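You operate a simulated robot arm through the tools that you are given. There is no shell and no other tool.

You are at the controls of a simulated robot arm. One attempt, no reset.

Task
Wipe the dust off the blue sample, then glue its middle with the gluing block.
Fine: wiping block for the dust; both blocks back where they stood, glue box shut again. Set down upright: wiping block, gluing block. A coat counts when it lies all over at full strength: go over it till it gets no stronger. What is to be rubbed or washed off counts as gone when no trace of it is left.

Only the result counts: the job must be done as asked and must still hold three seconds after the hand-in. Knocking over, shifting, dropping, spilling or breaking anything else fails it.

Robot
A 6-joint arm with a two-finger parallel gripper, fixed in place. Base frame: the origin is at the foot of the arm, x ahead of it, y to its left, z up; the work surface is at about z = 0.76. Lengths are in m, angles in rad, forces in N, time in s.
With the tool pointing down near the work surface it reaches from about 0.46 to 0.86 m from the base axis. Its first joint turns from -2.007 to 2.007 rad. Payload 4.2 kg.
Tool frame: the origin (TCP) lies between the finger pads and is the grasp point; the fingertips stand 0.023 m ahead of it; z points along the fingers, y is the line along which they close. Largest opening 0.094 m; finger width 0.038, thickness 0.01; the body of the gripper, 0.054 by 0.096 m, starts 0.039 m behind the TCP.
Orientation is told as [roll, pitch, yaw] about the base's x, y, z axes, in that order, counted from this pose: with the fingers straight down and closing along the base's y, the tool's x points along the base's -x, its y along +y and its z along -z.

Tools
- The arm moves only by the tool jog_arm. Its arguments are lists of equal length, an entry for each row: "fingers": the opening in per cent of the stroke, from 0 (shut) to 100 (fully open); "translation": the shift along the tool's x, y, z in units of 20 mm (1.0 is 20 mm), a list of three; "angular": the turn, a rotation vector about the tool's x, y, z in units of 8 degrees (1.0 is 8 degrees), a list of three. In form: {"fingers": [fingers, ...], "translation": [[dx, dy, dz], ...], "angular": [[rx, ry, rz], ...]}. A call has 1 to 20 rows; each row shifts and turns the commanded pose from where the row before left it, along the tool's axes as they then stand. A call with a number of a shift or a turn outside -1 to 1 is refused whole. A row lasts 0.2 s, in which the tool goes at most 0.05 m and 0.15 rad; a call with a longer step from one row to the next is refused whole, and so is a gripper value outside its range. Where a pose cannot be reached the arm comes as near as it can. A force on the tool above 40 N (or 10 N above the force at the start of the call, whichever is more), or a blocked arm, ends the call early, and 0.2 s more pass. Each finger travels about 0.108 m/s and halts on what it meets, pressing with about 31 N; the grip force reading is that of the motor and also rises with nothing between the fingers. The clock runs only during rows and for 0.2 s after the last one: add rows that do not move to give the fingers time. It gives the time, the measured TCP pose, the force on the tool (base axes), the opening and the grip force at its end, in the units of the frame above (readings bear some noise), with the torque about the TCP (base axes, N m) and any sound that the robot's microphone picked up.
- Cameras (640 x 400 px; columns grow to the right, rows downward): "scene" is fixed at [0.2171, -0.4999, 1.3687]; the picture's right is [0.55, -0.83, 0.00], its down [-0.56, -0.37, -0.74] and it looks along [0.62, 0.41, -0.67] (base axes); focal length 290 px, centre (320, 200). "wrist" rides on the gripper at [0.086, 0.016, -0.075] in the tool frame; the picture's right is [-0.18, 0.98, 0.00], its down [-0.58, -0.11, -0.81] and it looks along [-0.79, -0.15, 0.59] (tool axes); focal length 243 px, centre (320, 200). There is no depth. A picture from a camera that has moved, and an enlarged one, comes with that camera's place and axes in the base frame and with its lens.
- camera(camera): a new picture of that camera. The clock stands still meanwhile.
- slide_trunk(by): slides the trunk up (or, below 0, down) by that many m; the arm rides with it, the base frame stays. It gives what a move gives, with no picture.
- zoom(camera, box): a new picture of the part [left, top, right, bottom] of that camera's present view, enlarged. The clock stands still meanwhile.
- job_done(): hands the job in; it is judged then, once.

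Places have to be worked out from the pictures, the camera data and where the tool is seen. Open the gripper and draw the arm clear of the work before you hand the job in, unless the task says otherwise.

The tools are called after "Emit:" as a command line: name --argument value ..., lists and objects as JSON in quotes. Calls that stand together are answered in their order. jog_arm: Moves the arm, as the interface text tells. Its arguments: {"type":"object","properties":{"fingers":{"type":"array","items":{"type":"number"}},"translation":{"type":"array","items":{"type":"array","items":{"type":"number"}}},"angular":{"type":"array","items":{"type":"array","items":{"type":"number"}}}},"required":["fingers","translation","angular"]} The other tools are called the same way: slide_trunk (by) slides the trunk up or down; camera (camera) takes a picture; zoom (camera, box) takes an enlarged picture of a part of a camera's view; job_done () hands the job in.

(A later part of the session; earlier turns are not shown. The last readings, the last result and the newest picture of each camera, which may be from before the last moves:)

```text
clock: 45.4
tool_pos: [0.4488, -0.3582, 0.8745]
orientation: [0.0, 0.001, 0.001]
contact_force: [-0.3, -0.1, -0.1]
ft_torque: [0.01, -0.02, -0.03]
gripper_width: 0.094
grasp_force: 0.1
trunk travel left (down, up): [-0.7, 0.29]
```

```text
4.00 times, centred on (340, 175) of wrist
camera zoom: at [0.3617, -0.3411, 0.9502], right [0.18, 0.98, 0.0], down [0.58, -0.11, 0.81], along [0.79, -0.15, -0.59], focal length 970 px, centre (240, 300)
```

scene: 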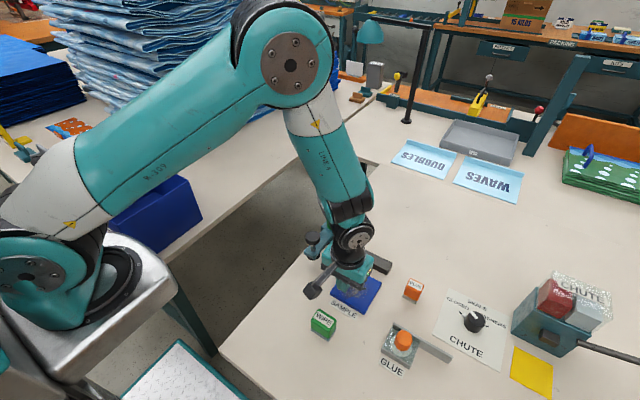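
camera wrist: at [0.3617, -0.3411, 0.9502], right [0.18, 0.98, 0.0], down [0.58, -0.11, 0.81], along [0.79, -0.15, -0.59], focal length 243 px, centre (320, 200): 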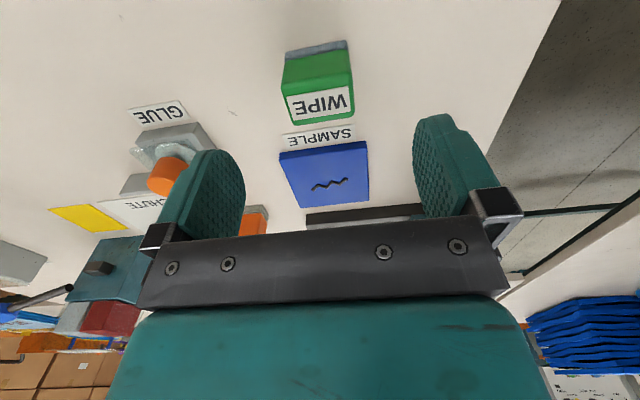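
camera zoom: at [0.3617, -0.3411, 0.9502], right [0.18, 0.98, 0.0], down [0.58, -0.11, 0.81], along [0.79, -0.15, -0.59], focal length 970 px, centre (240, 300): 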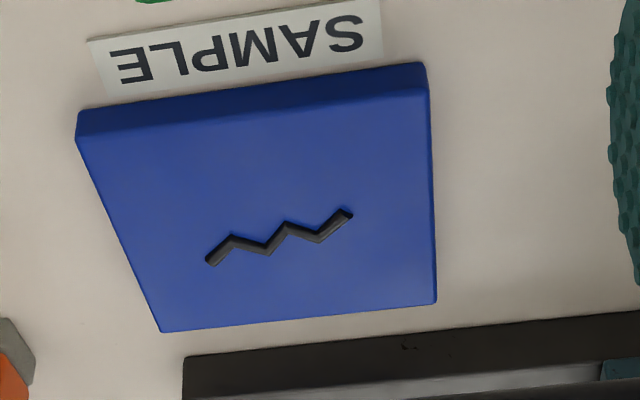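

Sample is clean and the wipe block stands at home. Next I move above the glue-box lid knob at about (0.497, -0.503).

Emit:
jog_arm --fingers '[100, 100, 100, 100, 100, 100, 100, 100, 100, 100]' --translation '[[-0.267, -0.806, 0], [-0.267, -0.806, 0], [-0.267, -0.806, 0], [-0.267, -0.806, 0], [-0.267, -0.806, 0], [-0.267, -0.806, 0], [-0.267, -0.806, 0], [-0.267, -0.806, 0], [-0.267, -0.806, 0], [0, 0, 0]]' --angular '[[0, 0, 0], [0, 0, 0], [0, 0, 0], [0, 0, 0], [0, 0, 0], [0, 0, 0], [0, 0, 0], [0, 0, 0], [0, 0, 0], [0, 0, 0]]'

Emit:
camera --camera "wrist"

Emit:
zoom --camera "wrist" --box '[230, 50, 410, 200]'

```text
clock: 47.6
tool_pos: [0.4959, -0.5015, 0.874]
orientation: [0.0, 0.001, 0.003]
contact_force: [0.4, 0.0, -1.1]
ft_torque: [0.01, -0.03, 0.02]
gripper_width: 0.0938
grasp_force: 0.0
trunk travel left (down, up): [-0.7, 0.29]
```

```text
taken
camera wrist: at [0.4091, -0.4858, 0.9494], right [0.18, 0.98, 0.0], down [0.58, -0.11, 0.81], along [0.79, -0.15, -0.59], focal length 243 px, centre (320, 200)
```

wrist: 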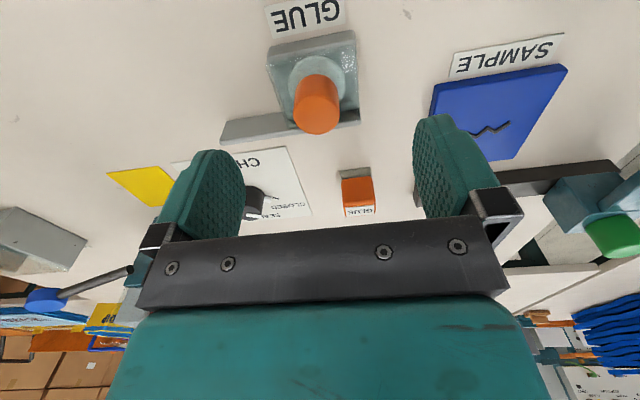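

```text
2.67 times, centred on (320, 125) of wrist
camera zoom: at [0.4091, -0.4858, 0.9494], right [0.18, 0.98, 0.0], down [0.58, -0.11, 0.81], along [0.79, -0.15, -0.59], focal length 647 px, centre (320, 400)
```

zoom: 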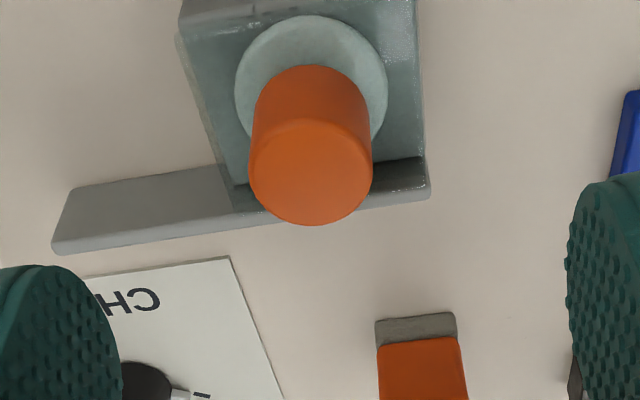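

The knob's centre is near (0.497, -0.5045), top z about 0.819, and the rail runs to y≈-0.595, so the lid should slide about 6 cm to -y. I descend around the knob and close on it.

Emit:
jog_arm --fingers '[100, 100, 100, 100, 100, 60, 30, 0, 0, 0]' --translation '[[-0.05, -0.14, 0.7], [0, 0, 0.8], [0, 0, 0.8], [0, 0, 0.6], [0, 0, 0.2], [0, 0, 0], [0, 0, 0], [0, 0, 0], [0, 0, 0], [0, 0, 0]]' --angular '[[0, 0, 0], [0, 0, 0], [0, 0, 0], [0, 0, 0], [0, 0, 0], [0, 0, 0], [0, 0, 0], [0, 0, 0], [0, 0, 0], [0, 0, 0]]'

Emit:
camera --camera "wrist"

```text
clock: 49.8
tool_pos: [0.4967, -0.5052, 0.8141]
orientation: [0.002, 0.001, 0.0]
contact_force: [-0.9, -0.1, -4.4]
ft_torque: [-0.56, -0.09, -0.01]
gripper_width: 0.029
grasp_force: 45.4
trunk travel left (down, up): [-0.7, 0.29]
```

```text
taken
camera wrist: at [0.4108, -0.4895, 0.8881], right [0.18, 0.98, 0.0], down [0.58, -0.11, 0.81], along [0.79, -0.15, -0.59], focal length 243 px, centre (320, 200)
```

wrist: 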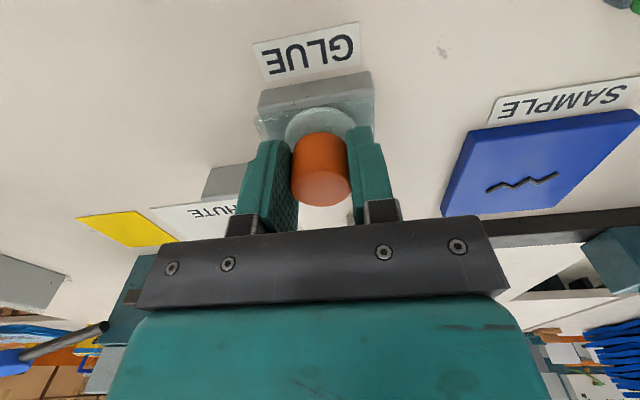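

Knob gripped (width 0.029). I slide the lid toward -y, first a centimetre, and watch the forces.

Emit:
jog_arm --fingers '[0, 0, 0, 0]' --translation '[[0, -0.1, 0], [0, -0.2, 0], [0, -0.2, 0], [0, 0, 0]]' --angular '[[0, 0, 0], [0, 0, 0], [0, 0, 0], [0, 0, 0]]'

Emit:
camera --camera "wrist"

```text
clock: 50.8
tool_pos: [0.4981, -0.516, 0.8133]
orientation: [0.0, -0.002, 0.002]
contact_force: [8.4, 0.1, 4.8]
ft_torque: [0.6, 0.43, 0.03]
gripper_width: 0.0292
grasp_force: 45.2
trunk travel left (down, up): [-0.7, 0.29]
```

```text
taken
camera wrist: at [0.4106, -0.4994, 0.8879], right [0.18, 0.98, 0.0], down [0.58, -0.11, 0.81], along [0.79, -0.15, -0.59], focal length 243 px, centre (320, 200)
```

wrist: 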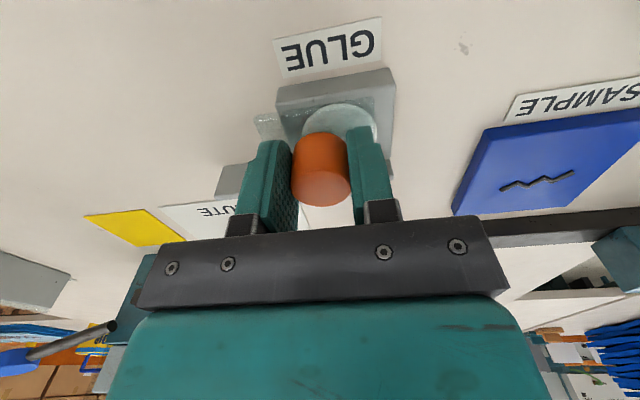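

The lid slides along the rail easily. I continue to fully open it, with a tiny x correction to relieve the side force.

Emit:
jog_arm --fingers '[0, 0, 0, 0, 0, 0, 0, 0]' --translation '[[-0.02, -0.2, 0], [0, -0.35, 0], [0, -0.35, 0], [0, -0.35, 0], [0, -0.35, 0], [0, -0.35, 0], [0, -0.25, 0], [0, 0, 0]]' --angular '[[0, 0, 0], [0, 0, 0], [0, 0, 0], [0, 0, 0], [0, 0, 0], [0, 0, 0], [0, 0, 0], [0, 0, 0]]'

Emit:
camera --camera "wrist"

Emit:
zoom --camera "scene" --box '[360, 310, 480, 400]'

```text
clock: 52.6
tool_pos: [0.4971, -0.5585, 0.8128]
orientation: [-0.002, -0.003, 0.002]
contact_force: [10.5, -0.8, 17.1]
ft_torque: [0.54, 0.07, 0.09]
gripper_width: 0.0291
grasp_force: 45.3
trunk travel left (down, up): [-0.7, 0.29]
```

```text
taken
camera wrist: at [0.4106, -0.543, 0.8879], right [0.18, 0.98, 0.0], down [0.58, -0.11, 0.81], along [0.79, -0.15, -0.59], focal length 243 px, centre (320, 200)
```

wrist: 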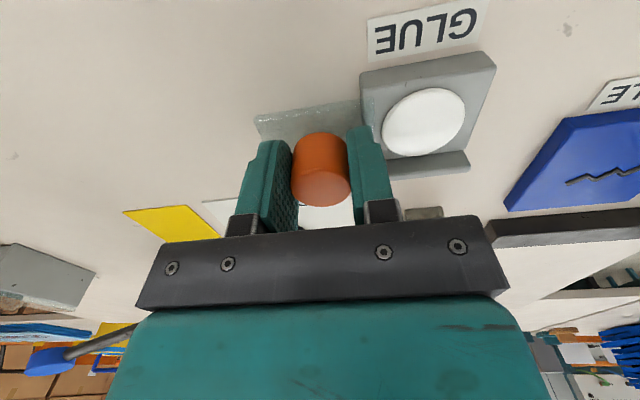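

```text
4.44 times, centred on (420, 355) of scene
camera zoom: at [0.2171, -0.4999, 1.3687], right [0.55, -0.83, 0.0], down [-0.56, -0.37, -0.74], along [0.62, 0.41, -0.67], focal length 1289 px, centre (-124, -489)
```

zoom: 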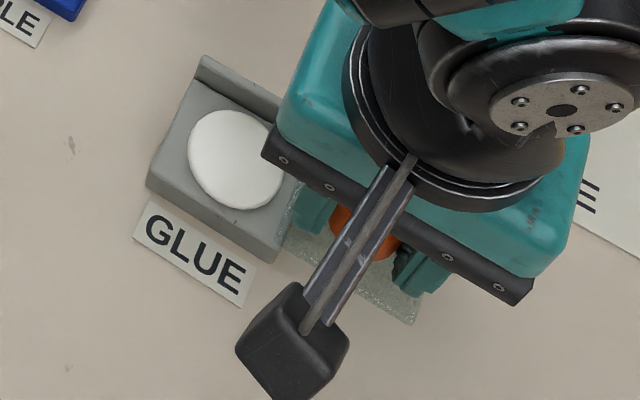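

The lid is open and the white round glue pad is exposed at the box centre. I nudge it a few millimetres further to be safe.

Emit:
jog_arm --fingers '[0, 0, 0, 0]' --translation '[[-0.01, -0.1, -0.03], [0, -0.15, 0], [0, -0.1, 0], [0, 0, 0]]' --angular '[[0, 0, 0], [0, 0, 0], [0, 0, 0], [0, 0, 0]]'

```text
clock: 53.6
tool_pos: [0.4981, -0.5642, 0.813]
orientation: [0.001, -0.001, 0.002]
contact_force: [13.8, -0.4, -3.3]
ft_torque: [-0.57, -0.39, 0.04]
gripper_width: 0.0292
grasp_force: 45.2
trunk travel left (down, up): [-0.7, 0.29]
```

The lid now stands about 6 cm open. I open the fingers just enough to clear the knob and rise.

Emit:
jog_arm --fingers '[30, 55, 55, 55, 55, 55, 55, 55, 55]' --translation '[[0, 0, 0], [0, 0, 0], [0, 0, 0], [0, 0, -0.3], [0, 0, -0.8], [0, 0, -0.9], [0, 0, -0.9], [0, 0, -0.6], [0, 0, 0]]' --angular '[[0, 0, 0], [0, 0, 0], [0, 0, 0], [0, 0, 0], [0, 0, 0], [0, 0, 0], [0, 0, 0], [0, 0, 0], [0, 0, 0]]'

Emit:
camera --camera "wrist"

Emit:
zoom --camera "wrist" --box '[280, 20, 460, 140]'

Emit:
zoom --camera "wrist" --box '[340, 120, 440, 200]'

```text
clock: 55.6
tool_pos: [0.4977, -0.5655, 0.8837]
orientation: [-0.001, -0.001, -0.001]
contact_force: [0.4, 0.9, 0.5]
ft_torque: [0.0, 0.01, -0.01]
gripper_width: 0.0516
grasp_force: 0.0
trunk travel left (down, up): [-0.7, 0.29]
```

```text
taken
camera wrist: at [0.4101, -0.5497, 0.9587], right [0.18, 0.98, 0.0], down [0.58, -0.11, 0.81], along [0.79, -0.15, -0.59], focal length 243 px, centre (320, 200)
```

wrist: 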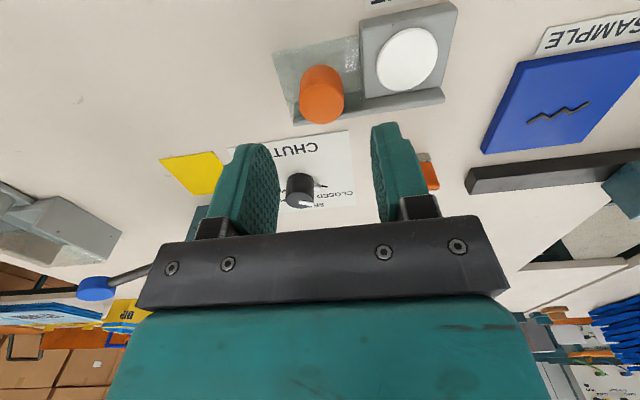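

```text
3.33 times, centred on (370, 80) of wrist
camera zoom: at [0.4101, -0.5497, 0.9587], right [0.18, 0.98, 0.0], down [0.58, -0.11, 0.81], along [0.79, -0.15, -0.59], focal length 809 px, centre (153, 600)
```

zoom: 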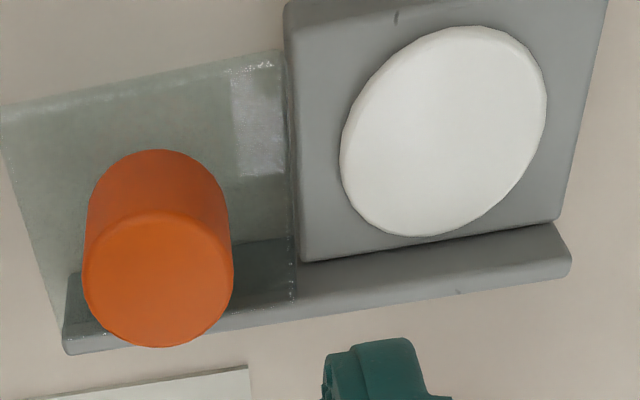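

```text
5.00 times, centred on (390, 160) of wrist
camera zoom: at [0.4101, -0.5497, 0.9587], right [0.18, 0.98, 0.0], down [0.58, -0.11, 0.81], along [0.79, -0.15, -0.59], focal length 1213 px, centre (-30, 400)
```

zoom: 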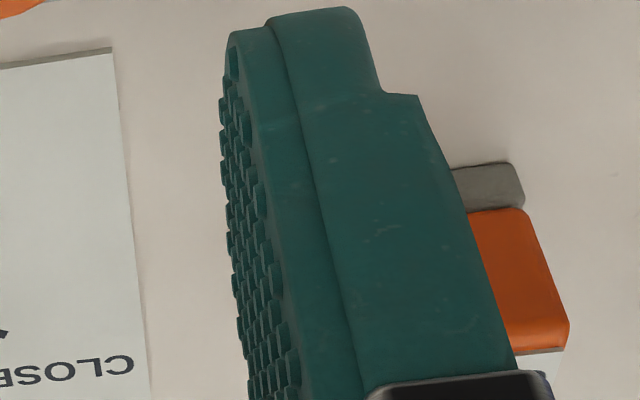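

The lid is fully open. Now I go above the gluing block, which I judge at about (0.6235, -0.4835).

Emit:
jog_arm --fingers '[75, 75, 75, 75, 75, 75, 75, 75, 75, 75]' --translation '[[-0.7, 0.4, 0], [-0.8, 0.53, 0], [-0.8, 0.53, 0], [-0.8, 0.53, 0], [-0.8, 0.53, 0], [-0.8, 0.53, 0], [-0.8, 0.53, 0], [-0.8, 0.53, 0], [0, 0, 0], [0, 0, 0]]' --angular '[[0, 0, 0], [0, 0, 0], [0, 0, 0], [0, 0, 0], [0, 0, 0], [0, 0, 0], [0, 0, 0], [0, 0, 0], [0, 0, 0], [0, 0, 0]]'

Emit:
camera --camera "wrist"

Emit:
zoom --camera "wrist" --box '[260, 50, 380, 150]'

```text
clock: 57.8
tool_pos: [0.6223, -0.4844, 0.883]
orientation: [0.0, 0.001, 0.001]
contact_force: [0.0, 0.1, 1.2]
ft_torque: [-0.01, 0.03, -0.02]
gripper_width: 0.0705
grasp_force: 0.1
trunk travel left (down, up): [-0.7, 0.29]
```

```text
taken
camera wrist: at [0.5354, -0.468, 0.9569], right [0.18, 0.98, 0.0], down [0.58, -0.11, 0.81], along [0.79, -0.15, -0.59], focal length 243 px, centre (320, 200)
```

wrist: 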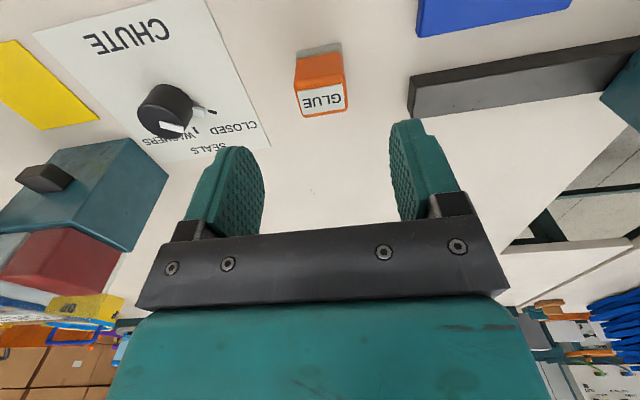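

```text
4.00 times, centred on (320, 100) of wrist
camera zoom: at [0.5354, -0.468, 0.9569], right [0.18, 0.98, 0.0], down [0.58, -0.11, 0.81], along [0.79, -0.15, -0.59], focal length 970 px, centre (320, 600)
```

zoom: 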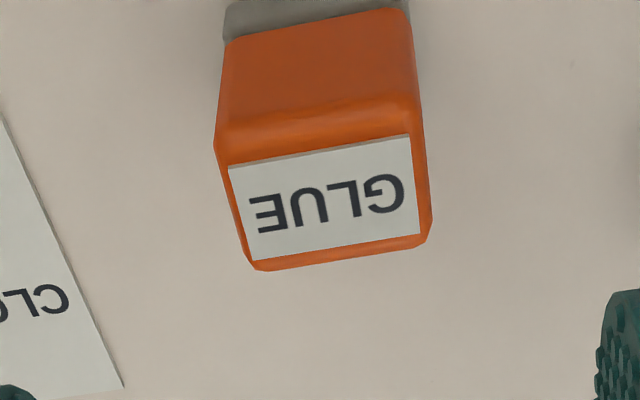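

The gluing block is centred near (0.6255, -0.483), about 0.024 × 0.032, pad top at z≈0.773. I descend around the orange body and grip it above the pad.

Emit:
jog_arm --fingers '[75, 75, 75, 75, 75, 75, 50, 30, 0, 0, 0, 0]' --translation '[[-0.16, 0.06, 0.6], [0, 0, 0.8], [0, 0, 0.8], [0, 0, 0.8], [0, 0, 0.7], [0, 0, 0.3], [0, 0, 0], [0, 0, 0], [0, 0, 0], [0, 0, 0], [0, 0, 0], [0, 0, 0]]' --angular '[[0, 0, 0], [0, 0, 0], [0, 0, 0], [0, 0, 0], [0, 0, 0], [0, 0, 0], [0, 0, 0], [0, 0, 0], [0, 0, 0], [0, 0, 0], [0, 0, 0], [0, 0, 0]]'

Emit:
camera --camera "wrist"

Emit:
zoom --camera "wrist" --box '[220, 80, 460, 240]'

```text
clock: 60.4
tool_pos: [0.6255, -0.4825, 0.8039]
orientation: [0.001, -0.001, 0.0]
contact_force: [0.9, -1.1, 0.9]
ft_torque: [0.02, 0.01, 0.01]
gripper_width: 0.033
grasp_force: 31.4
trunk travel left (down, up): [-0.7, 0.29]
```

```text
taken
camera wrist: at [0.5394, -0.4671, 0.8775], right [0.18, 0.98, 0.0], down [0.58, -0.11, 0.81], along [0.79, -0.15, -0.59], focal length 243 px, centre (320, 200)
```

wrist: 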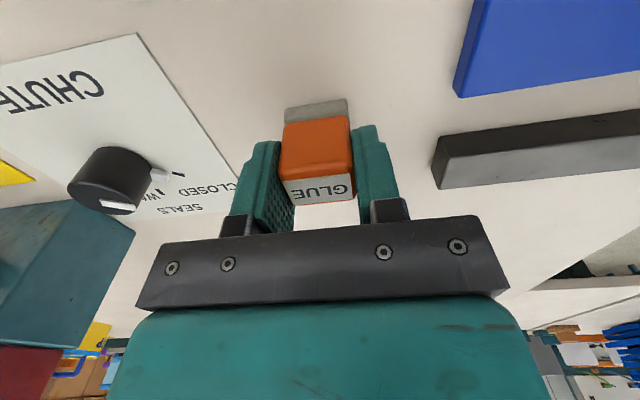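

```text
2.50 times, centred on (340, 160) of wrist
camera zoom: at [0.5394, -0.4671, 0.8775], right [0.18, 0.98, 0.0], down [0.58, -0.11, 0.81], along [0.79, -0.15, -0.59], focal length 606 px, centre (270, 300)
```

zoom: 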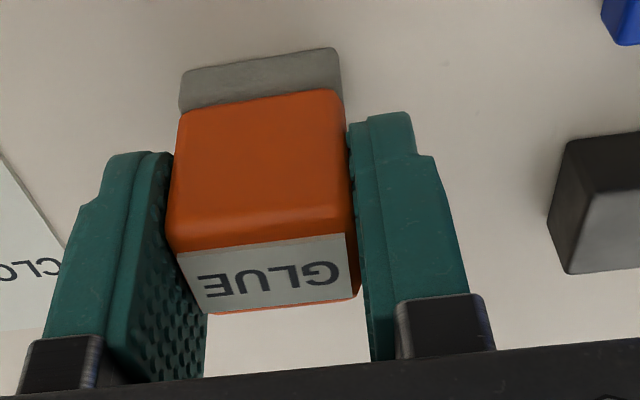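

Firm hold on the orange body (width 0.033), home TCP about (0.6255, -0.4825, 0.8035). I lift gently and verify.

Emit:
jog_arm --fingers '[0, 0, 0, 0, 0, 0]' --translation '[[0, 0, -0.05], [0, 0, -0.1], [0, 0, -0.15], [0, 0, -0.3], [0, 0, -0.3], [0, 0, 0]]' --angular '[[0, 0, 0], [0, 0, 0], [0, 0, 0], [0, 0, 0], [0, 0, 0], [0, 0, 0]]'

Emit:
zoom --camera "wrist" --box '[220, 80, 460, 240]'

```text
clock: 61.8
tool_pos: [0.6263, -0.4834, 0.821]
orientation: [-0.001, 0.0, 0.001]
contact_force: [0.5, -0.7, 0.8]
ft_torque: [-0.01, 0.02, -0.01]
gripper_width: 0.0334
grasp_force: 31.4
trunk travel left (down, up): [-0.7, 0.29]
```

```text
2.50 times, centred on (340, 160) of wrist
camera zoom: at [0.5394, -0.4671, 0.8956], right [0.18, 0.98, 0.0], down [0.58, -0.11, 0.81], along [0.79, -0.15, -0.59], focal length 606 px, centre (270, 300)
```

zoom: 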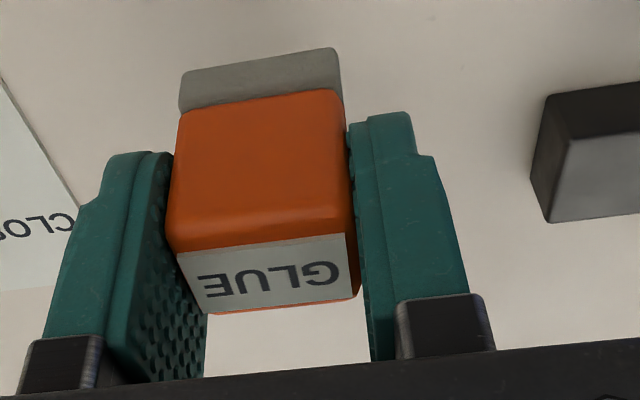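

The block hangs well. I carry it over the glue pad at about (0.497, -0.5045) and stop about a centimetre above it.

Emit:
jog_arm --fingers '[0, 0, 0, 0, 0, 0, 0, 0, 0, 0, 0, 0, 0, 0, 0, 0, 0, 0, 0, 0]' --translation '[[0, 0, -0.5], [0, 0, -0.7], [0, 0, -0.6], [0, 0, -0.2], [0.3, -0.05, 0], [0.5, -0.09, 0], [0.7, -0.12, 0], [0.7, -0.12, 0], [0.7, -0.12, 0], [0.7, -0.12, 0], [0.7, -0.12, 0], [0.7, -0.12, 0], [0.6, -0.1, 0], [0.5, -0.09, 0], [0.3, -0.05, 0], [0, 0, 0.4], [0, 0, 0.4], [0, 0, 0.4], [0, 0, 0.2], [0, 0, 0]]' --angular '[[0, 0, 0], [0, 0, 0], [0, 0, 0], [0, 0, 0], [0, 0, 0], [0, 0, 0], [0, 0, 0], [0, 0, 0], [0, 0, 0], [0, 0, 0], [0, 0, 0], [0, 0, 0], [0, 0, 0], [0, 0, 0], [0, 0, 0], [0, 0, 0], [0, 0, 0], [0, 0, 0], [0, 0, 0], [0, 0, 0]]'

Emit:
camera --camera "wrist"

Emit:
zoom --camera "scene" --box '[340, 290, 500, 400]'

```text
clock: 66.0
tool_pos: [0.499, -0.5052, 0.8329]
orientation: [0.001, 0.0, 0.001]
contact_force: [-0.2, -0.4, 0.0]
ft_torque: [0.04, -0.01, 0.0]
gripper_width: 0.033
grasp_force: 31.2
trunk travel left (down, up): [-0.7, 0.29]
```

```text
taken
camera wrist: at [0.4125, -0.4897, 0.9079], right [0.18, 0.98, 0.0], down [0.58, -0.11, 0.81], along [0.79, -0.15, -0.59], focal length 243 px, centre (320, 200)
```

wrist: 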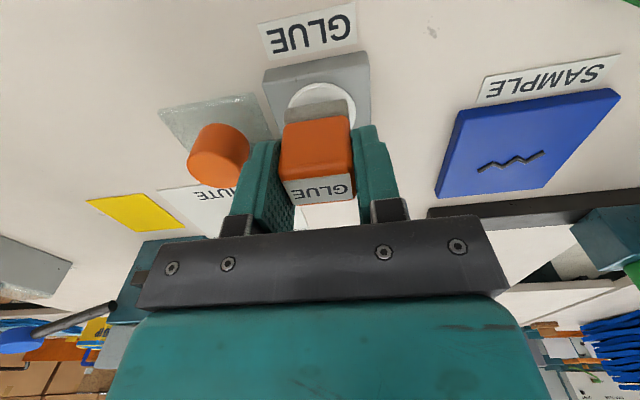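

```text
3.64 times, centred on (420, 345) of scene
camera zoom: at [0.2171, -0.4999, 1.3687], right [0.55, -0.83, 0.0], down [-0.56, -0.37, -0.74], along [0.62, 0.41, -0.67], focal length 1055 px, centre (-44, -327)
```

zoom: 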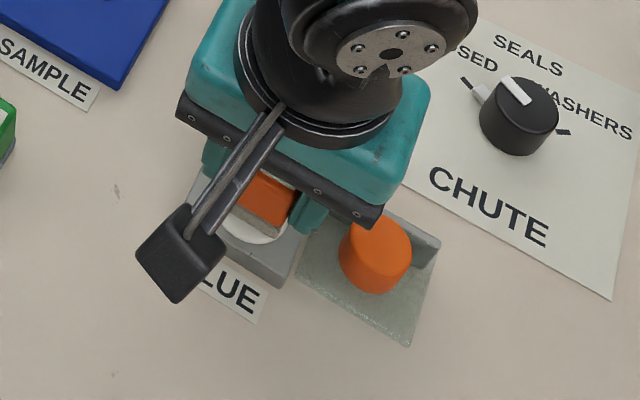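

The block hangs over the white glue pad. I lower in small steps to contact.

Emit:
jog_arm --fingers '[0, 0, 0, 0, 0]' --translation '[[0.04, 0, 0.15], [0, 0, 0.1], [0, 0, 0.05], [0, 0, 0.05], [0, 0, 0]]' --angular '[[0, 0, 0], [0, 0, 0], [0, 0, 0], [0, 0, 0], [0, 0, 0]]'

```text
clock: 67.2
tool_pos: [0.4979, -0.5054, 0.8256]
orientation: [0.0, -0.001, 0.0]
contact_force: [0.2, -0.1, -0.5]
ft_torque: [0.0, -0.01, -0.03]
gripper_width: 0.0331
grasp_force: 31.5
trunk travel left (down, up): [-0.7, 0.29]
```

No contact yet at z 0.8256; I continue in 0.6 mm steps.

Emit:
jog_arm --fingers '[0, 0, 0, 0]' --translation '[[0, 0, 0.04], [0, 0, 0.03], [0, 0, 0.03], [0, 0, 0]]' --angular '[[0, 0, 0], [0, 0, 0], [0, 0, 0], [0, 0, 0]]'

```text
clock: 68.2
tool_pos: [0.4981, -0.5054, 0.8246]
orientation: [0.0, 0.001, -0.001]
contact_force: [-1.1, 0.5, 6.8]
ft_torque: [0.05, 0.08, 0.0]
gripper_width: 0.0328
grasp_force: 30.8
trunk travel left (down, up): [-0.7, 0.29]
```

Contact at about 7 N on the glue pad. I dwell with a tiny wiggle to load the block, then lift a little and look at its underside/pad.

Emit:
jog_arm --fingers '[0, 0, 0, 0, 0, 0, 0, 0, 0, 0, 0]' --translation '[[0, 0, 0], [0.1, 0, 0], [-0.2, 0, 0], [0.2, 0, 0], [-0.1, 0, 0], [0, 0, 0], [0, 0, 0], [0, 0, -0.1], [0, 0, -0.4], [0, 0, -0.6], [0, 0, 0]]' --angular '[[0, 0, 0], [0, 0, 0], [0, 0, 0], [0, 0, 0], [0, 0, 0], [0, 0, 0], [0, 0, 0], [0, 0, 0], [0, 0, 0], [0, 0, 0], [0, 0, 0]]'

Emit:
zoom --camera "wrist" --box '[220, 40, 460, 240]'

```text
clock: 70.6
tool_pos: [0.4981, -0.5053, 0.8461]
orientation: [0.0, 0.0, 0.002]
contact_force: [-1.8, -0.3, -0.2]
ft_torque: [-0.04, -0.02, -0.01]
gripper_width: 0.0331
grasp_force: 31.7
trunk travel left (down, up): [-0.7, 0.29]
```

```text
2.00 times, centred on (340, 140) of wrist
camera zoom: at [0.4114, -0.4893, 0.9209], right [0.18, 0.98, 0.0], down [0.58, -0.11, 0.81], along [0.79, -0.15, -0.59], focal length 485 px, centre (280, 320)
```

zoom: 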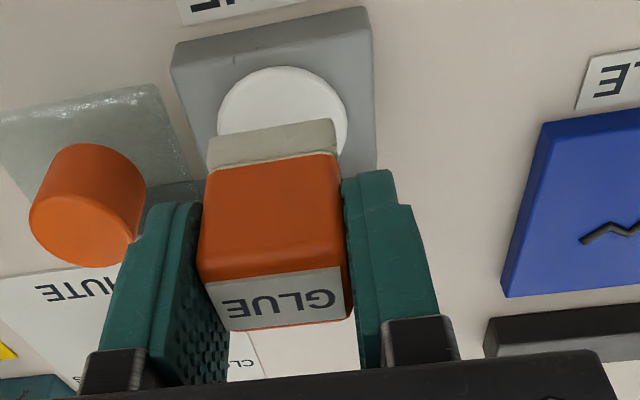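

The block's pad turned lighter — it's loaded with glue. I carry it over the middle of the sample at about (0.572, -0.370) and stop just above.

Emit:
jog_arm --fingers '[0, 0, 0, 0, 0, 0, 0, 0, 0, 0, 0, 0, 0, 0, 0, 0, 0, 0, 0]' --translation '[[0, 0, -0.4], [0, 0, -0.3], [-0.2, 0.35, 0], [-0.3, 0.55, 0], [-0.4, 0.75, 0], [-0.4, 0.75, 0], [-0.4, 0.75, 0], [-0.4, 0.75, 0], [-0.4, 0.75, 0], [-0.4, 0.75, 0], [-0.35, 0.65, 0], [-0.25, 0.45, 0], [-0.2, 0.26, 0], [0, 0, 0.4], [0, 0, 0.5], [0, 0, 0.5], [0, 0, 0.35], [0, 0, 0.15], [0, 0, 0]]' --angular '[[0, 0, 0], [0, 0, 0], [0, 0, 0], [0, 0, 0], [0, 0, 0], [0, 0, 0], [0, 0, 0], [0, 0, 0], [0, 0, 0], [0, 0, 0], [0, 0, 0], [0, 0, 0], [0, 0, 0], [0, 0, 0], [0, 0, 0], [0, 0, 0], [0, 0, 0], [0, 0, 0], [0, 0, 0]]'

Emit:
camera --camera "wrist"

Emit:
zoom --camera "scene" --box '[290, 220, 450, 320]'

```text
clock: 74.6
tool_pos: [0.5714, -0.3708, 0.8222]
orientation: [0.002, -0.001, 0.0]
contact_force: [-0.2, -0.4, 0.7]
ft_torque: [-0.01, 0.03, -0.02]
gripper_width: 0.0333
grasp_force: 31.2
trunk travel left (down, up): [-0.7, 0.29]
```

```text
taken
camera wrist: at [0.4848, -0.3538, 0.8971], right [0.18, 0.98, 0.0], down [0.58, -0.11, 0.81], along [0.79, -0.15, -0.59], focal length 243 px, centre (320, 200)
```

wrist: 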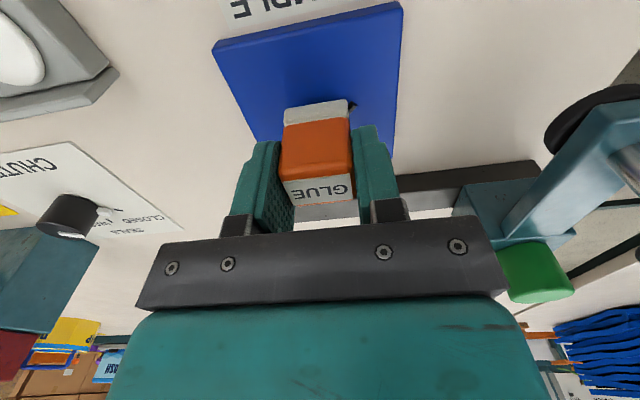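

```text
4.00 times, centred on (370, 270) of scene
camera zoom: at [0.2171, -0.4999, 1.3687], right [0.55, -0.83, 0.0], down [-0.56, -0.37, -0.74], along [0.62, 0.41, -0.67], focal length 1160 px, centre (120, -80)
```

zoom: 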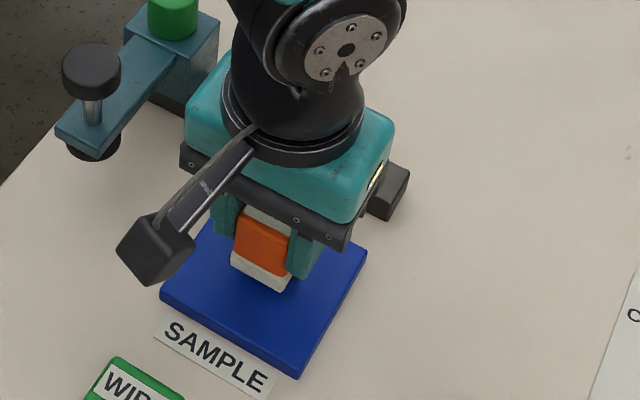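

The block is centred over the middle of the sample. I lower it to contact in small steps.

Emit:
jog_arm --fingers '[0, 0, 0, 0, 0]' --translation '[[0, 0, 0.1], [0, 0, 0.1], [0, 0, 0.05], [0, 0, 0.05], [0, 0, 0]]' --angular '[[0, 0, 0], [0, 0, 0], [0, 0, 0], [0, 0, 0], [0, 0, 0]]'

```text
clock: 75.8
tool_pos: [0.5715, -0.3701, 0.8161]
orientation: [-0.002, -0.001, 0.0]
contact_force: [-0.3, -0.2, -0.5]
ft_torque: [-0.06, 0.01, 0.04]
gripper_width: 0.033
grasp_force: 31.1
trunk travel left (down, up): [-0.7, 0.29]
```

Not touching yet at z 0.816. I go down by half-millimetre steps.

Emit:
jog_arm --fingers '[0, 0, 0, 0]' --translation '[[0, 0, 0.03], [0, 0, 0.025], [0, 0, 0.02], [0, 0, 0]]' --angular '[[0, 0, 0], [0, 0, 0], [0, 0, 0], [0, 0, 0]]'

```text
clock: 76.8
tool_pos: [0.5719, -0.37, 0.8158]
orientation: [0.0, 0.001, 0.002]
contact_force: [0.7, 0.5, -1.4]
ft_torque: [0.01, 0.0, -0.02]
gripper_width: 0.0331
grasp_force: 30.7
trunk travel left (down, up): [-0.7, 0.29]
```

Still free; I lower another millimetre.

Emit:
jog_arm --fingers '[0, 0, 0, 0]' --translation '[[0, 0, 0.02], [0, 0, 0.02], [0, 0, 0.015], [0, 0, 0]]' --angular '[[0, 0, 0], [0, 0, 0], [0, 0, 0], [0, 0, 0]]'

```text
clock: 77.8
tool_pos: [0.5704, -0.3691, 0.8142]
orientation: [-0.002, -0.002, 0.0]
contact_force: [-3.4, 1.4, 18.1]
ft_torque: [0.06, 0.19, -0.01]
gripper_width: 0.0332
grasp_force: 30.7
trunk travel left (down, up): [-0.7, 0.29]
```

About 18 N; I ease up 0.7 mm and then rub over the middle in short strokes.

Emit:
jog_arm --fingers '[0, 0, 0, 0, 0, 0, 0, 0, 0, 0, 0, 0, 0, 0, 0, 0, 0, 0, 0]' --translation '[[0, 0, -0.035], [-0.35, 0, 0], [-0.35, 0, 0], [0.35, 0, 0], [0.35, 0, 0], [0.35, 0, 0], [0.35, 0, 0], [0, 0.5, 0], [-0.35, 0, 0], [-0.35, 0, 0], [-0.35, 0, 0], [-0.35, 0, 0], [0, -0.5, 0], [0, -0.5, 0], [0.35, 0, 0], [0.35, 0, 0], [0.35, 0, 0], [0.35, 0, 0], [0, 0, 0]]' --angular '[[0, 0, 0], [0, 0, 0], [0, 0, 0], [0, 0, 0], [0, 0, 0], [0, 0, 0], [0, 0, 0], [0, 0, 0], [0, 0, 0], [0, 0, 0], [0, 0, 0], [0, 0, 0], [0, 0, 0], [0, 0, 0], [0, 0, 0], [0, 0, 0], [0, 0, 0], [0, 0, 0], [0, 0, 0]]'

Emit:
camera --camera "wrist"

Emit:
zoom --camera "scene" --box '[290, 220, 450, 320]'

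```text
clock: 81.8
tool_pos: [0.5572, -0.3792, 0.8144]
orientation: [0.001, 0.001, 0.001]
contact_force: [0.5, -0.3, 3.0]
ft_torque: [-0.05, -0.05, -0.01]
gripper_width: 0.0331
grasp_force: 30.8
trunk travel left (down, up): [-0.7, 0.29]
```

```text
taken
camera wrist: at [0.4704, -0.3633, 0.8892], right [0.18, 0.98, 0.0], down [0.58, -0.11, 0.81], along [0.79, -0.15, -0.59], focal length 243 px, centre (320, 200)
```

wrist: 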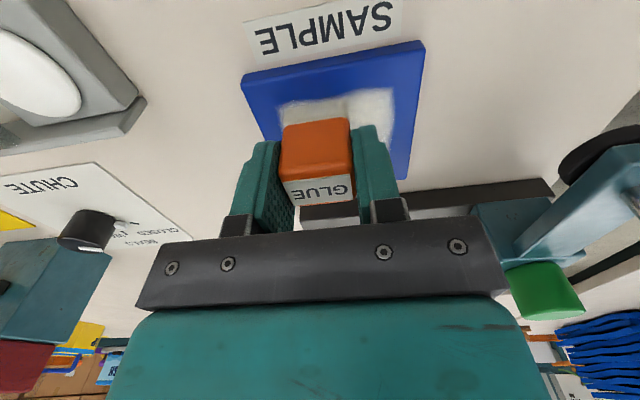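

```text
4.00 times, centred on (370, 270) of scene
camera zoom: at [0.2171, -0.4999, 1.3687], right [0.55, -0.83, 0.0], down [-0.56, -0.37, -0.74], along [0.62, 0.41, -0.67], focal length 1160 px, centre (120, -80)
```

zoom: 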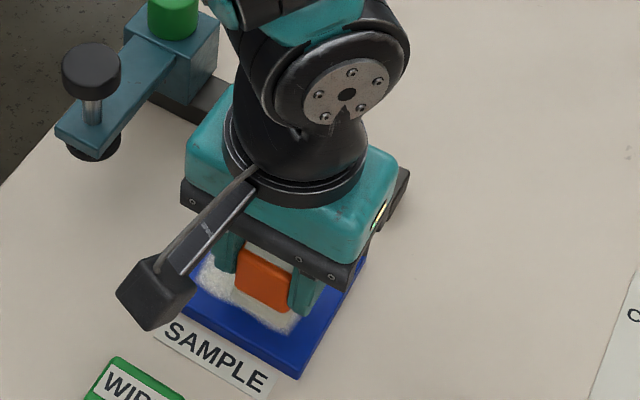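

The glue shows clearly where the block passed. I lift and go back toward the glue pad, then inspect the coat from there.

Emit:
jog_arm --fingers '[0, 0, 0, 0, 0, 0, 0, 0, 0, 0, 0, 0, 0, 0, 0, 0]' --translation '[[0, 0, -0.2], [0, 0, -0.6], [0, 0, -0.8], [0, 0, -0.7], [0.15, -0.35, 0], [0.25, -0.55, 0], [0.35, -0.75, 0], [0.35, -0.75, 0], [0.35, -0.75, 0], [0.35, -0.75, 0], [0.35, -0.75, 0], [0.35, -0.7, 0], [0.25, -0.5, 0], [0.15, -0.35, 0], [0.06, -0.1, 0], [0, 0, 0]]' --angular '[[0, 0, 0], [0, 0, 0], [0, 0, 0], [0, 0, 0], [0, 0, 0], [0, 0, 0], [0, 0, 0], [0, 0, 0], [0, 0, 0], [0, 0, 0], [0, 0, 0], [0, 0, 0], [0, 0, 0], [0, 0, 0], [0, 0, 0], [0, 0, 0]]'

Emit:
camera --camera "wrist"

Emit:
zoom --camera "wrist" --box '[420, 60, 640, 220]'

Emit:
zoom --camera "scene" --box '[320, 250, 400, 320]'

```text
clock: 85.2
tool_pos: [0.4987, -0.5062, 0.8612]
orientation: [0.0, -0.001, 0.003]
contact_force: [0.2, -0.1, -0.3]
ft_torque: [-0.02, -0.04, 0.03]
gripper_width: 0.0333
grasp_force: 30.5
trunk travel left (down, up): [-0.7, 0.29]
```

```text
taken
camera wrist: at [0.4118, -0.49, 0.9357], right [0.18, 0.98, 0.0], down [0.58, -0.11, 0.81], along [0.79, -0.15, -0.59], focal length 243 px, centre (320, 200)
```

wrist: 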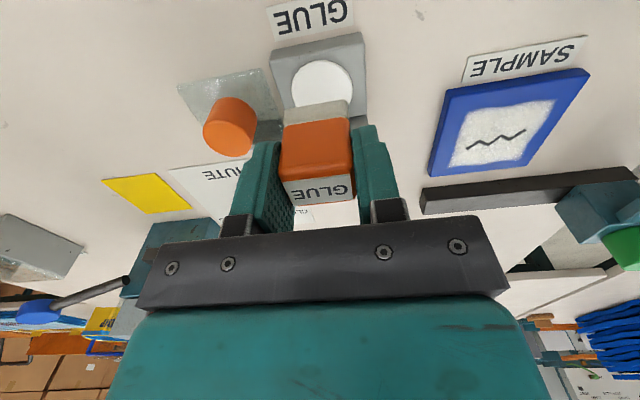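

```text
2.50 times, centred on (530, 140) of wrist
camera zoom: at [0.4118, -0.49, 0.9357], right [0.18, 0.98, 0.0], down [0.58, -0.11, 0.81], along [0.79, -0.15, -0.59], focal length 606 px, centre (-205, 350)
```

zoom: 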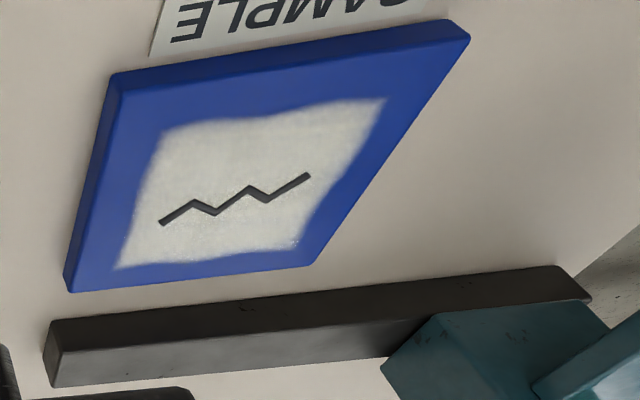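

```text
5.71 times, centred on (360, 285) of scene
camera zoom: at [0.2171, -0.4999, 1.3687], right [0.55, -0.83, 0.0], down [-0.56, -0.37, -0.74], along [0.62, 0.41, -0.67], focal length 1658 px, centre (91, -286)
```

zoom: 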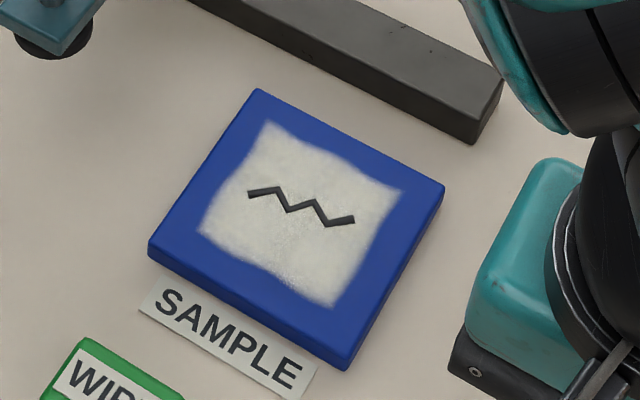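

A coat lies on the middle, still somewhat patchy. I re-dip the block on the glue pad for a second, stronger pass.

Emit:
jog_arm --fingers '[0, 0, 0, 0, 0, 0, 0, 0]' --translation '[[0.03, 0.04, 0.3], [0, 0, 0.5], [0, 0, 0.4], [0, 0, 0.3], [0, 0, 0.15], [0, 0, 0.08], [0, 0, 0.06], [0, 0, 0]]' --angular '[[0, 0, 0], [0, 0, 0], [0, 0, 0], [0, 0, 0], [0, 0, 0], [0, 0, 0], [0, 0, 0], [0, 0, 0]]'

```text
clock: 87.0
tool_pos: [0.4971, -0.5052, 0.8258]
orientation: [0.0, 0.001, -0.001]
contact_force: [-0.4, 0.8, -0.6]
ft_torque: [0.01, -0.01, 0.01]
gripper_width: 0.033
grasp_force: 31.1
trunk travel left (down, up): [-0.7, 0.29]
```

Not quite touching; I lower about 0.7 mm more.

Emit:
jog_arm --fingers '[0, 0, 0]' --translation '[[0, 0, 0.02], [0, 0, 0.02], [0, 0, 0]]' --angular '[[0, 0, 0], [0, 0, 0], [0, 0, 0]]'

```text
clock: 87.8
tool_pos: [0.4978, -0.5055, 0.824]
orientation: [0.0, 0.0, 0.0]
contact_force: [-1.0, 0.2, 4.2]
ft_torque: [0.03, 0.05, 0.02]
gripper_width: 0.033
grasp_force: 31.1
trunk travel left (down, up): [-0.7, 0.29]
```

Contact at about 4 N. I dwell with a small wiggle to reload, then lift.

Emit:
jog_arm --fingers '[0, 0, 0, 0, 0, 0, 0, 0, 0, 0, 0, 0]' --translation '[[0, 0, 0.01], [0.1, 0, 0], [-0.2, 0, 0], [0.2, 0, 0], [-0.1, 0, 0], [0, 0, 0], [0, 0, 0], [0, 0, -0.13], [0, 0, -0.5], [0, 0, -0.7], [0, 0, -0.5], [0, 0, 0]]' --angular '[[0, 0, 0], [0, 0, 0], [0, 0, 0], [0, 0, 0], [0, 0, 0], [0, 0, 0], [0, 0, 0], [0, 0, 0], [0, 0, 0], [0, 0, 0], [0, 0, 0], [0, 0, 0]]'

```text
clock: 90.4
tool_pos: [0.4972, -0.5056, 0.8585]
orientation: [0.0, 0.001, 0.002]
contact_force: [1.1, 0.0, -0.7]
ft_torque: [-0.02, 0.03, 0.0]
gripper_width: 0.0331
grasp_force: 30.9
trunk travel left (down, up): [-0.7, 0.29]
```

Reloaded. I carry the block back over the middle and come down close to the surface.

Emit:
jog_arm --fingers '[0, 0, 0, 0, 0, 0, 0, 0, 0, 0, 0, 0, 0, 0, 0, 0, 0, 0, 0]' --translation '[[-0.2, 0.35, 0], [-0.3, 0.55, 0], [-0.4, 0.75, 0], [-0.4, 0.75, 0], [-0.4, 0.75, 0], [-0.4, 0.75, 0], [-0.4, 0.75, 0], [-0.4, 0.75, 0], [-0.35, 0.65, 0], [-0.25, 0.45, 0], [-0.2, 0.28, 0], [0, 0, 0.3], [0, 0, 0.5], [0, 0, 0.5], [0, 0, 0.4], [0, 0, 0.25], [0, 0, 0.15], [0, 0, 0.07], [0, 0, 0]]' --angular '[[0, 0, 0], [0, 0, 0], [0, 0, 0], [0, 0, 0], [0, 0, 0], [0, 0, 0], [0, 0, 0], [0, 0, 0], [0, 0, 0], [0, 0, 0], [0, 0, 0], [0, 0, 0], [0, 0, 0], [0, 0, 0], [0, 0, 0], [0, 0, 0], [0, 0, 0], [0, 0, 0], [0, 0, 0]]'

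```text
clock: 94.4
tool_pos: [0.5718, -0.3684, 0.8158]
orientation: [-0.002, 0.0, 0.002]
contact_force: [0.9, -0.7, -1.6]
ft_torque: [0.02, 0.02, -0.02]
gripper_width: 0.0334
grasp_force: 30.9
trunk travel left (down, up): [-0.7, 0.29]
```

Just above contact. I lower about 2.5 mm to light pressure and rub over the middle in overlapping strokes.

Emit:
jog_arm --fingers '[0, 0, 0, 0]' --translation '[[0, 0, 0.06], [0, 0, 0.04], [0, 0, 0.025], [0, 0, 0]]' --angular '[[0, 0, 0], [0, 0, 0], [0, 0, 0], [0, 0, 0]]'

```text
clock: 95.4
tool_pos: [0.5731, -0.3697, 0.8146]
orientation: [0.0, 0.0, 0.002]
contact_force: [-0.4, 0.2, 0.4]
ft_torque: [-0.01, -0.01, 0.01]
gripper_width: 0.0332
grasp_force: 30.7
trunk travel left (down, up): [-0.7, 0.29]
```

Emit:
jog_arm --fingers '[0, 0, 0]' --translation '[[0, 0, 0.02], [0, 0, 0.01], [0, 0, 0]]' --angular '[[0, 0, 0], [0, 0, 0], [0, 0, 0]]'

```text
clock: 96.2
tool_pos: [0.5714, -0.3697, 0.8135]
orientation: [-0.001, -0.001, -0.001]
contact_force: [-1.8, -0.2, 8.3]
ft_torque: [0.0, 0.07, 0.0]
gripper_width: 0.0334
grasp_force: 31.1
trunk travel left (down, up): [-0.7, 0.29]
```

About 8 N contact. I now rub lanes over the whole middle area.

Emit:
jog_arm --fingers '[0, 0, 0, 0, 0, 0, 0, 0, 0, 0, 0, 0, 0, 0, 0, 0, 0, 0, 0, 0]' --translation '[[-0.35, 0, 0], [-0.35, 0, 0], [0, 0.5, 0], [0.35, 0, 0], [0.35, 0, 0], [0.35, 0, 0], [0.35, 0, 0], [0, -0.5, 0], [-0.35, 0, 0], [-0.35, 0, 0], [-0.35, 0, 0], [-0.35, 0, 0], [0, -0.5, 0], [0.35, 0, 0], [0.35, 0, 0], [0.35, 0, 0], [0.35, 0, 0], [0, 0.5, 0], [-0.35, 0, 0], [-0.35, 0, 0]]' --angular '[[0, 0, 0], [0, 0, 0], [0, 0, 0], [0, 0, 0], [0, 0, 0], [0, 0, 0], [0, 0, 0], [0, 0, 0], [0, 0, 0], [0, 0, 0], [0, 0, 0], [0, 0, 0], [0, 0, 0], [0, 0, 0], [0, 0, 0], [0, 0, 0], [0, 0, 0], [0, 0, 0], [0, 0, 0], [0, 0, 0]]'

```text
clock: 100.4
tool_pos: [0.5714, -0.3691, 0.814]
orientation: [0.0, 0.0, 0.0]
contact_force: [-3.9, 0.1, 10.2]
ft_torque: [-0.03, 0.11, -0.03]
gripper_width: 0.0332
grasp_force: 30.7
trunk travel left (down, up): [-0.7, 0.29]
```

I add a set of cross strokes along y, then lift and shift aside to inspect the coat.

Emit:
jog_arm --fingers '[0, 0, 0, 0, 0, 0, 0, 0, 0, 0, 0, 0, 0, 0, 0, 0, 0, 0, 0, 0]' --translation '[[0, 0.5, 0], [0, -0.5, 0], [0, -0.5, 0], [-0.35, 0, 0], [-0.35, 0, 0], [0, 0.5, 0], [0, 0.5, 0], [0.35, 0, 0], [0, -0.5, 0], [0, -0.5, 0], [0.35, 0, 0], [0.35, 0, 0], [0, 0.5, 0], [0, 0.5, 0], [0.35, 0, 0], [0, -0.5, 0], [0, -0.5, 0], [-0.35, 0.25, 0], [-0.35, 0.25, 0], [0, 0, 0]]' --angular '[[0, 0, 0], [0, 0, 0], [0, 0, 0], [0, 0, 0], [0, 0, 0], [0, 0, 0], [0, 0, 0], [0, 0, 0], [0, 0, 0], [0, 0, 0], [0, 0, 0], [0, 0, 0], [0, 0, 0], [0, 0, 0], [0, 0, 0], [0, 0, 0], [0, 0, 0], [0, 0, 0], [0, 0, 0], [0, 0, 0]]'

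Emit:
jog_arm --fingers '[0, 0, 0, 0, 0, 0, 0, 0, 0, 0, 0, 0, 0, 0, 0, 0]' --translation '[[0, 0, -0.2], [0, 0, -0.6], [0, 0, -0.8], [0, 0, -0.7], [0.2, -0.35, 0], [0.3, -0.55, 0], [0.4, -0.75, 0], [0.4, -0.75, 0], [0.4, -0.75, 0], [0.4, -0.75, 0], [0.4, -0.75, 0], [0.4, -0.75, 0], [0.35, -0.65, 0], [0.25, -0.45, 0], [0.2, -0.28, 0], [0, 0, 0]]' --angular '[[0, 0, 0], [0, 0, 0], [0, 0, 0], [0, 0, 0], [0, 0, 0], [0, 0, 0], [0, 0, 0], [0, 0, 0], [0, 0, 0], [0, 0, 0], [0, 0, 0], [0, 0, 0], [0, 0, 0], [0, 0, 0], [0, 0, 0], [0, 0, 0]]'

Emit:
zoom --camera "scene" --box '[320, 250, 400, 320]'

Emit:
zoom --camera "wrist" --box '[420, 60, 640, 220]'

```text
clock: 104.6
tool_pos: [0.5723, -0.3687, 0.8142]
orientation: [-0.001, -0.001, 0.001]
contact_force: [-1.2, -2.7, 6.8]
ft_torque: [-0.06, 0.08, -0.01]
gripper_width: 0.0333
grasp_force: 31.1
trunk travel left (down, up): [-0.7, 0.29]
```

```text
clock: 108.0
tool_pos: [0.4983, -0.5046, 0.8596]
orientation: [0.001, 0.001, 0.002]
contact_force: [0.2, 0.8, -0.7]
ft_torque: [0.01, 0.0, 0.0]
gripper_width: 0.0332
grasp_force: 31.2
trunk travel left (down, up): [-0.7, 0.29]
```

```text
5.71 times, centred on (360, 285) of scene
camera zoom: at [0.2171, -0.4999, 1.3687], right [0.55, -0.83, 0.0], down [-0.56, -0.37, -0.74], along [0.62, 0.41, -0.67], focal length 1658 px, centre (91, -286)
```

zoom: 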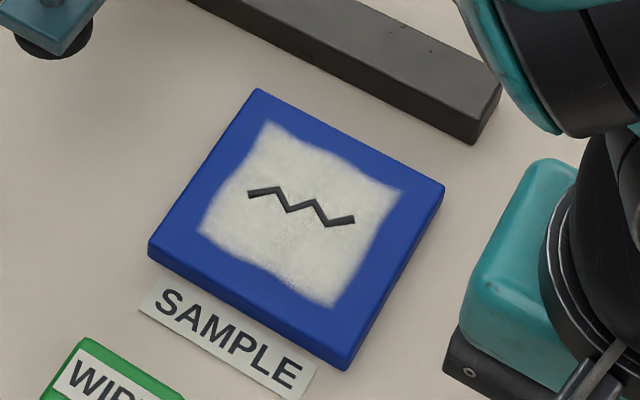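

```text
2.50 times, centred on (530, 140) of wrist
camera zoom: at [0.4113, -0.4886, 0.9348], right [0.18, 0.98, 0.0], down [0.58, -0.11, 0.81], along [0.79, -0.15, -0.59], focal length 606 px, centre (-205, 350)
```

zoom: 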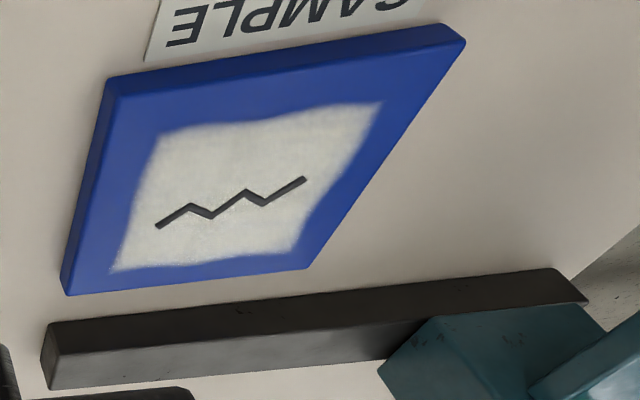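

The coat looks even over about ±26 mm. To be sure the borders of the middle are at full strength, I'll reload and do one more, slightly wider set of strokes.

Emit:
jog_arm --fingers '[0, 0, 0, 0, 0, 0, 0, 0]' --translation '[[0, -0.03, 0.3], [0, 0, 0.5], [0, 0, 0.4], [0, 0, 0.3], [0, 0, 0.15], [0, 0, 0.08], [0, 0, 0.06], [0, 0, 0]]' --angular '[[0, 0, 0], [0, 0, 0], [0, 0, 0], [0, 0, 0], [0, 0, 0], [0, 0, 0], [0, 0, 0], [0, 0, 0]]'

```text
clock: 109.8
tool_pos: [0.4981, -0.5066, 0.8249]
orientation: [0.001, 0.0, 0.0]
contact_force: [-0.4, 0.4, 0.3]
ft_torque: [0.01, 0.01, -0.02]
gripper_width: 0.0331
grasp_force: 30.7
trunk travel left (down, up): [-0.7, 0.29]
```

About to touch the pad; I press lightly, dwell with a wiggle, and lift again.

Emit:
jog_arm --fingers '[0, 0, 0, 0, 0]' --translation '[[0, 0, 0.015], [0, 0, 0.015], [0, 0, 0.01], [0, 0, 0], [0, 0, 0]]' --angular '[[0, 0, 0], [0, 0, 0], [0, 0, 0], [0, 0, 0], [0, 0, 0]]'

Emit:
jog_arm --fingers '[0, 0, 0, 0, 0, 0, 0, 0, 0, 0, 0]' --translation '[[0.1, 0, 0], [-0.2, 0, 0], [0.2, 0, 0], [-0.1, 0, 0], [0, 0, 0], [0, 0, 0], [0, 0, -0.13], [0, 0, -0.5], [0, 0, -0.7], [0, 0, -0.5], [0, 0, 0]]' --angular '[[0, 0, 0], [0, 0, 0], [0, 0, 0], [0, 0, 0], [0, 0, 0], [0, 0, 0], [0, 0, 0], [0, 0, 0], [0, 0, 0], [0, 0, 0], [0, 0, 0]]'

```text
clock: 111.0
tool_pos: [0.4981, -0.5056, 0.8256]
orientation: [-0.002, -0.001, 0.0]
contact_force: [0.4, 0.2, 13.7]
ft_torque: [0.02, 0.01, -0.01]
gripper_width: 0.0335
grasp_force: 30.4
trunk travel left (down, up): [-0.7, 0.29]
```

```text
clock: 113.4
tool_pos: [0.4984, -0.5058, 0.8608]
orientation: [0.0, 0.001, 0.002]
contact_force: [-0.4, -1.2, 0.2]
ft_torque: [-0.01, -0.01, -0.03]
gripper_width: 0.033
grasp_force: 30.8
trunk travel left (down, up): [-0.7, 0.29]
```

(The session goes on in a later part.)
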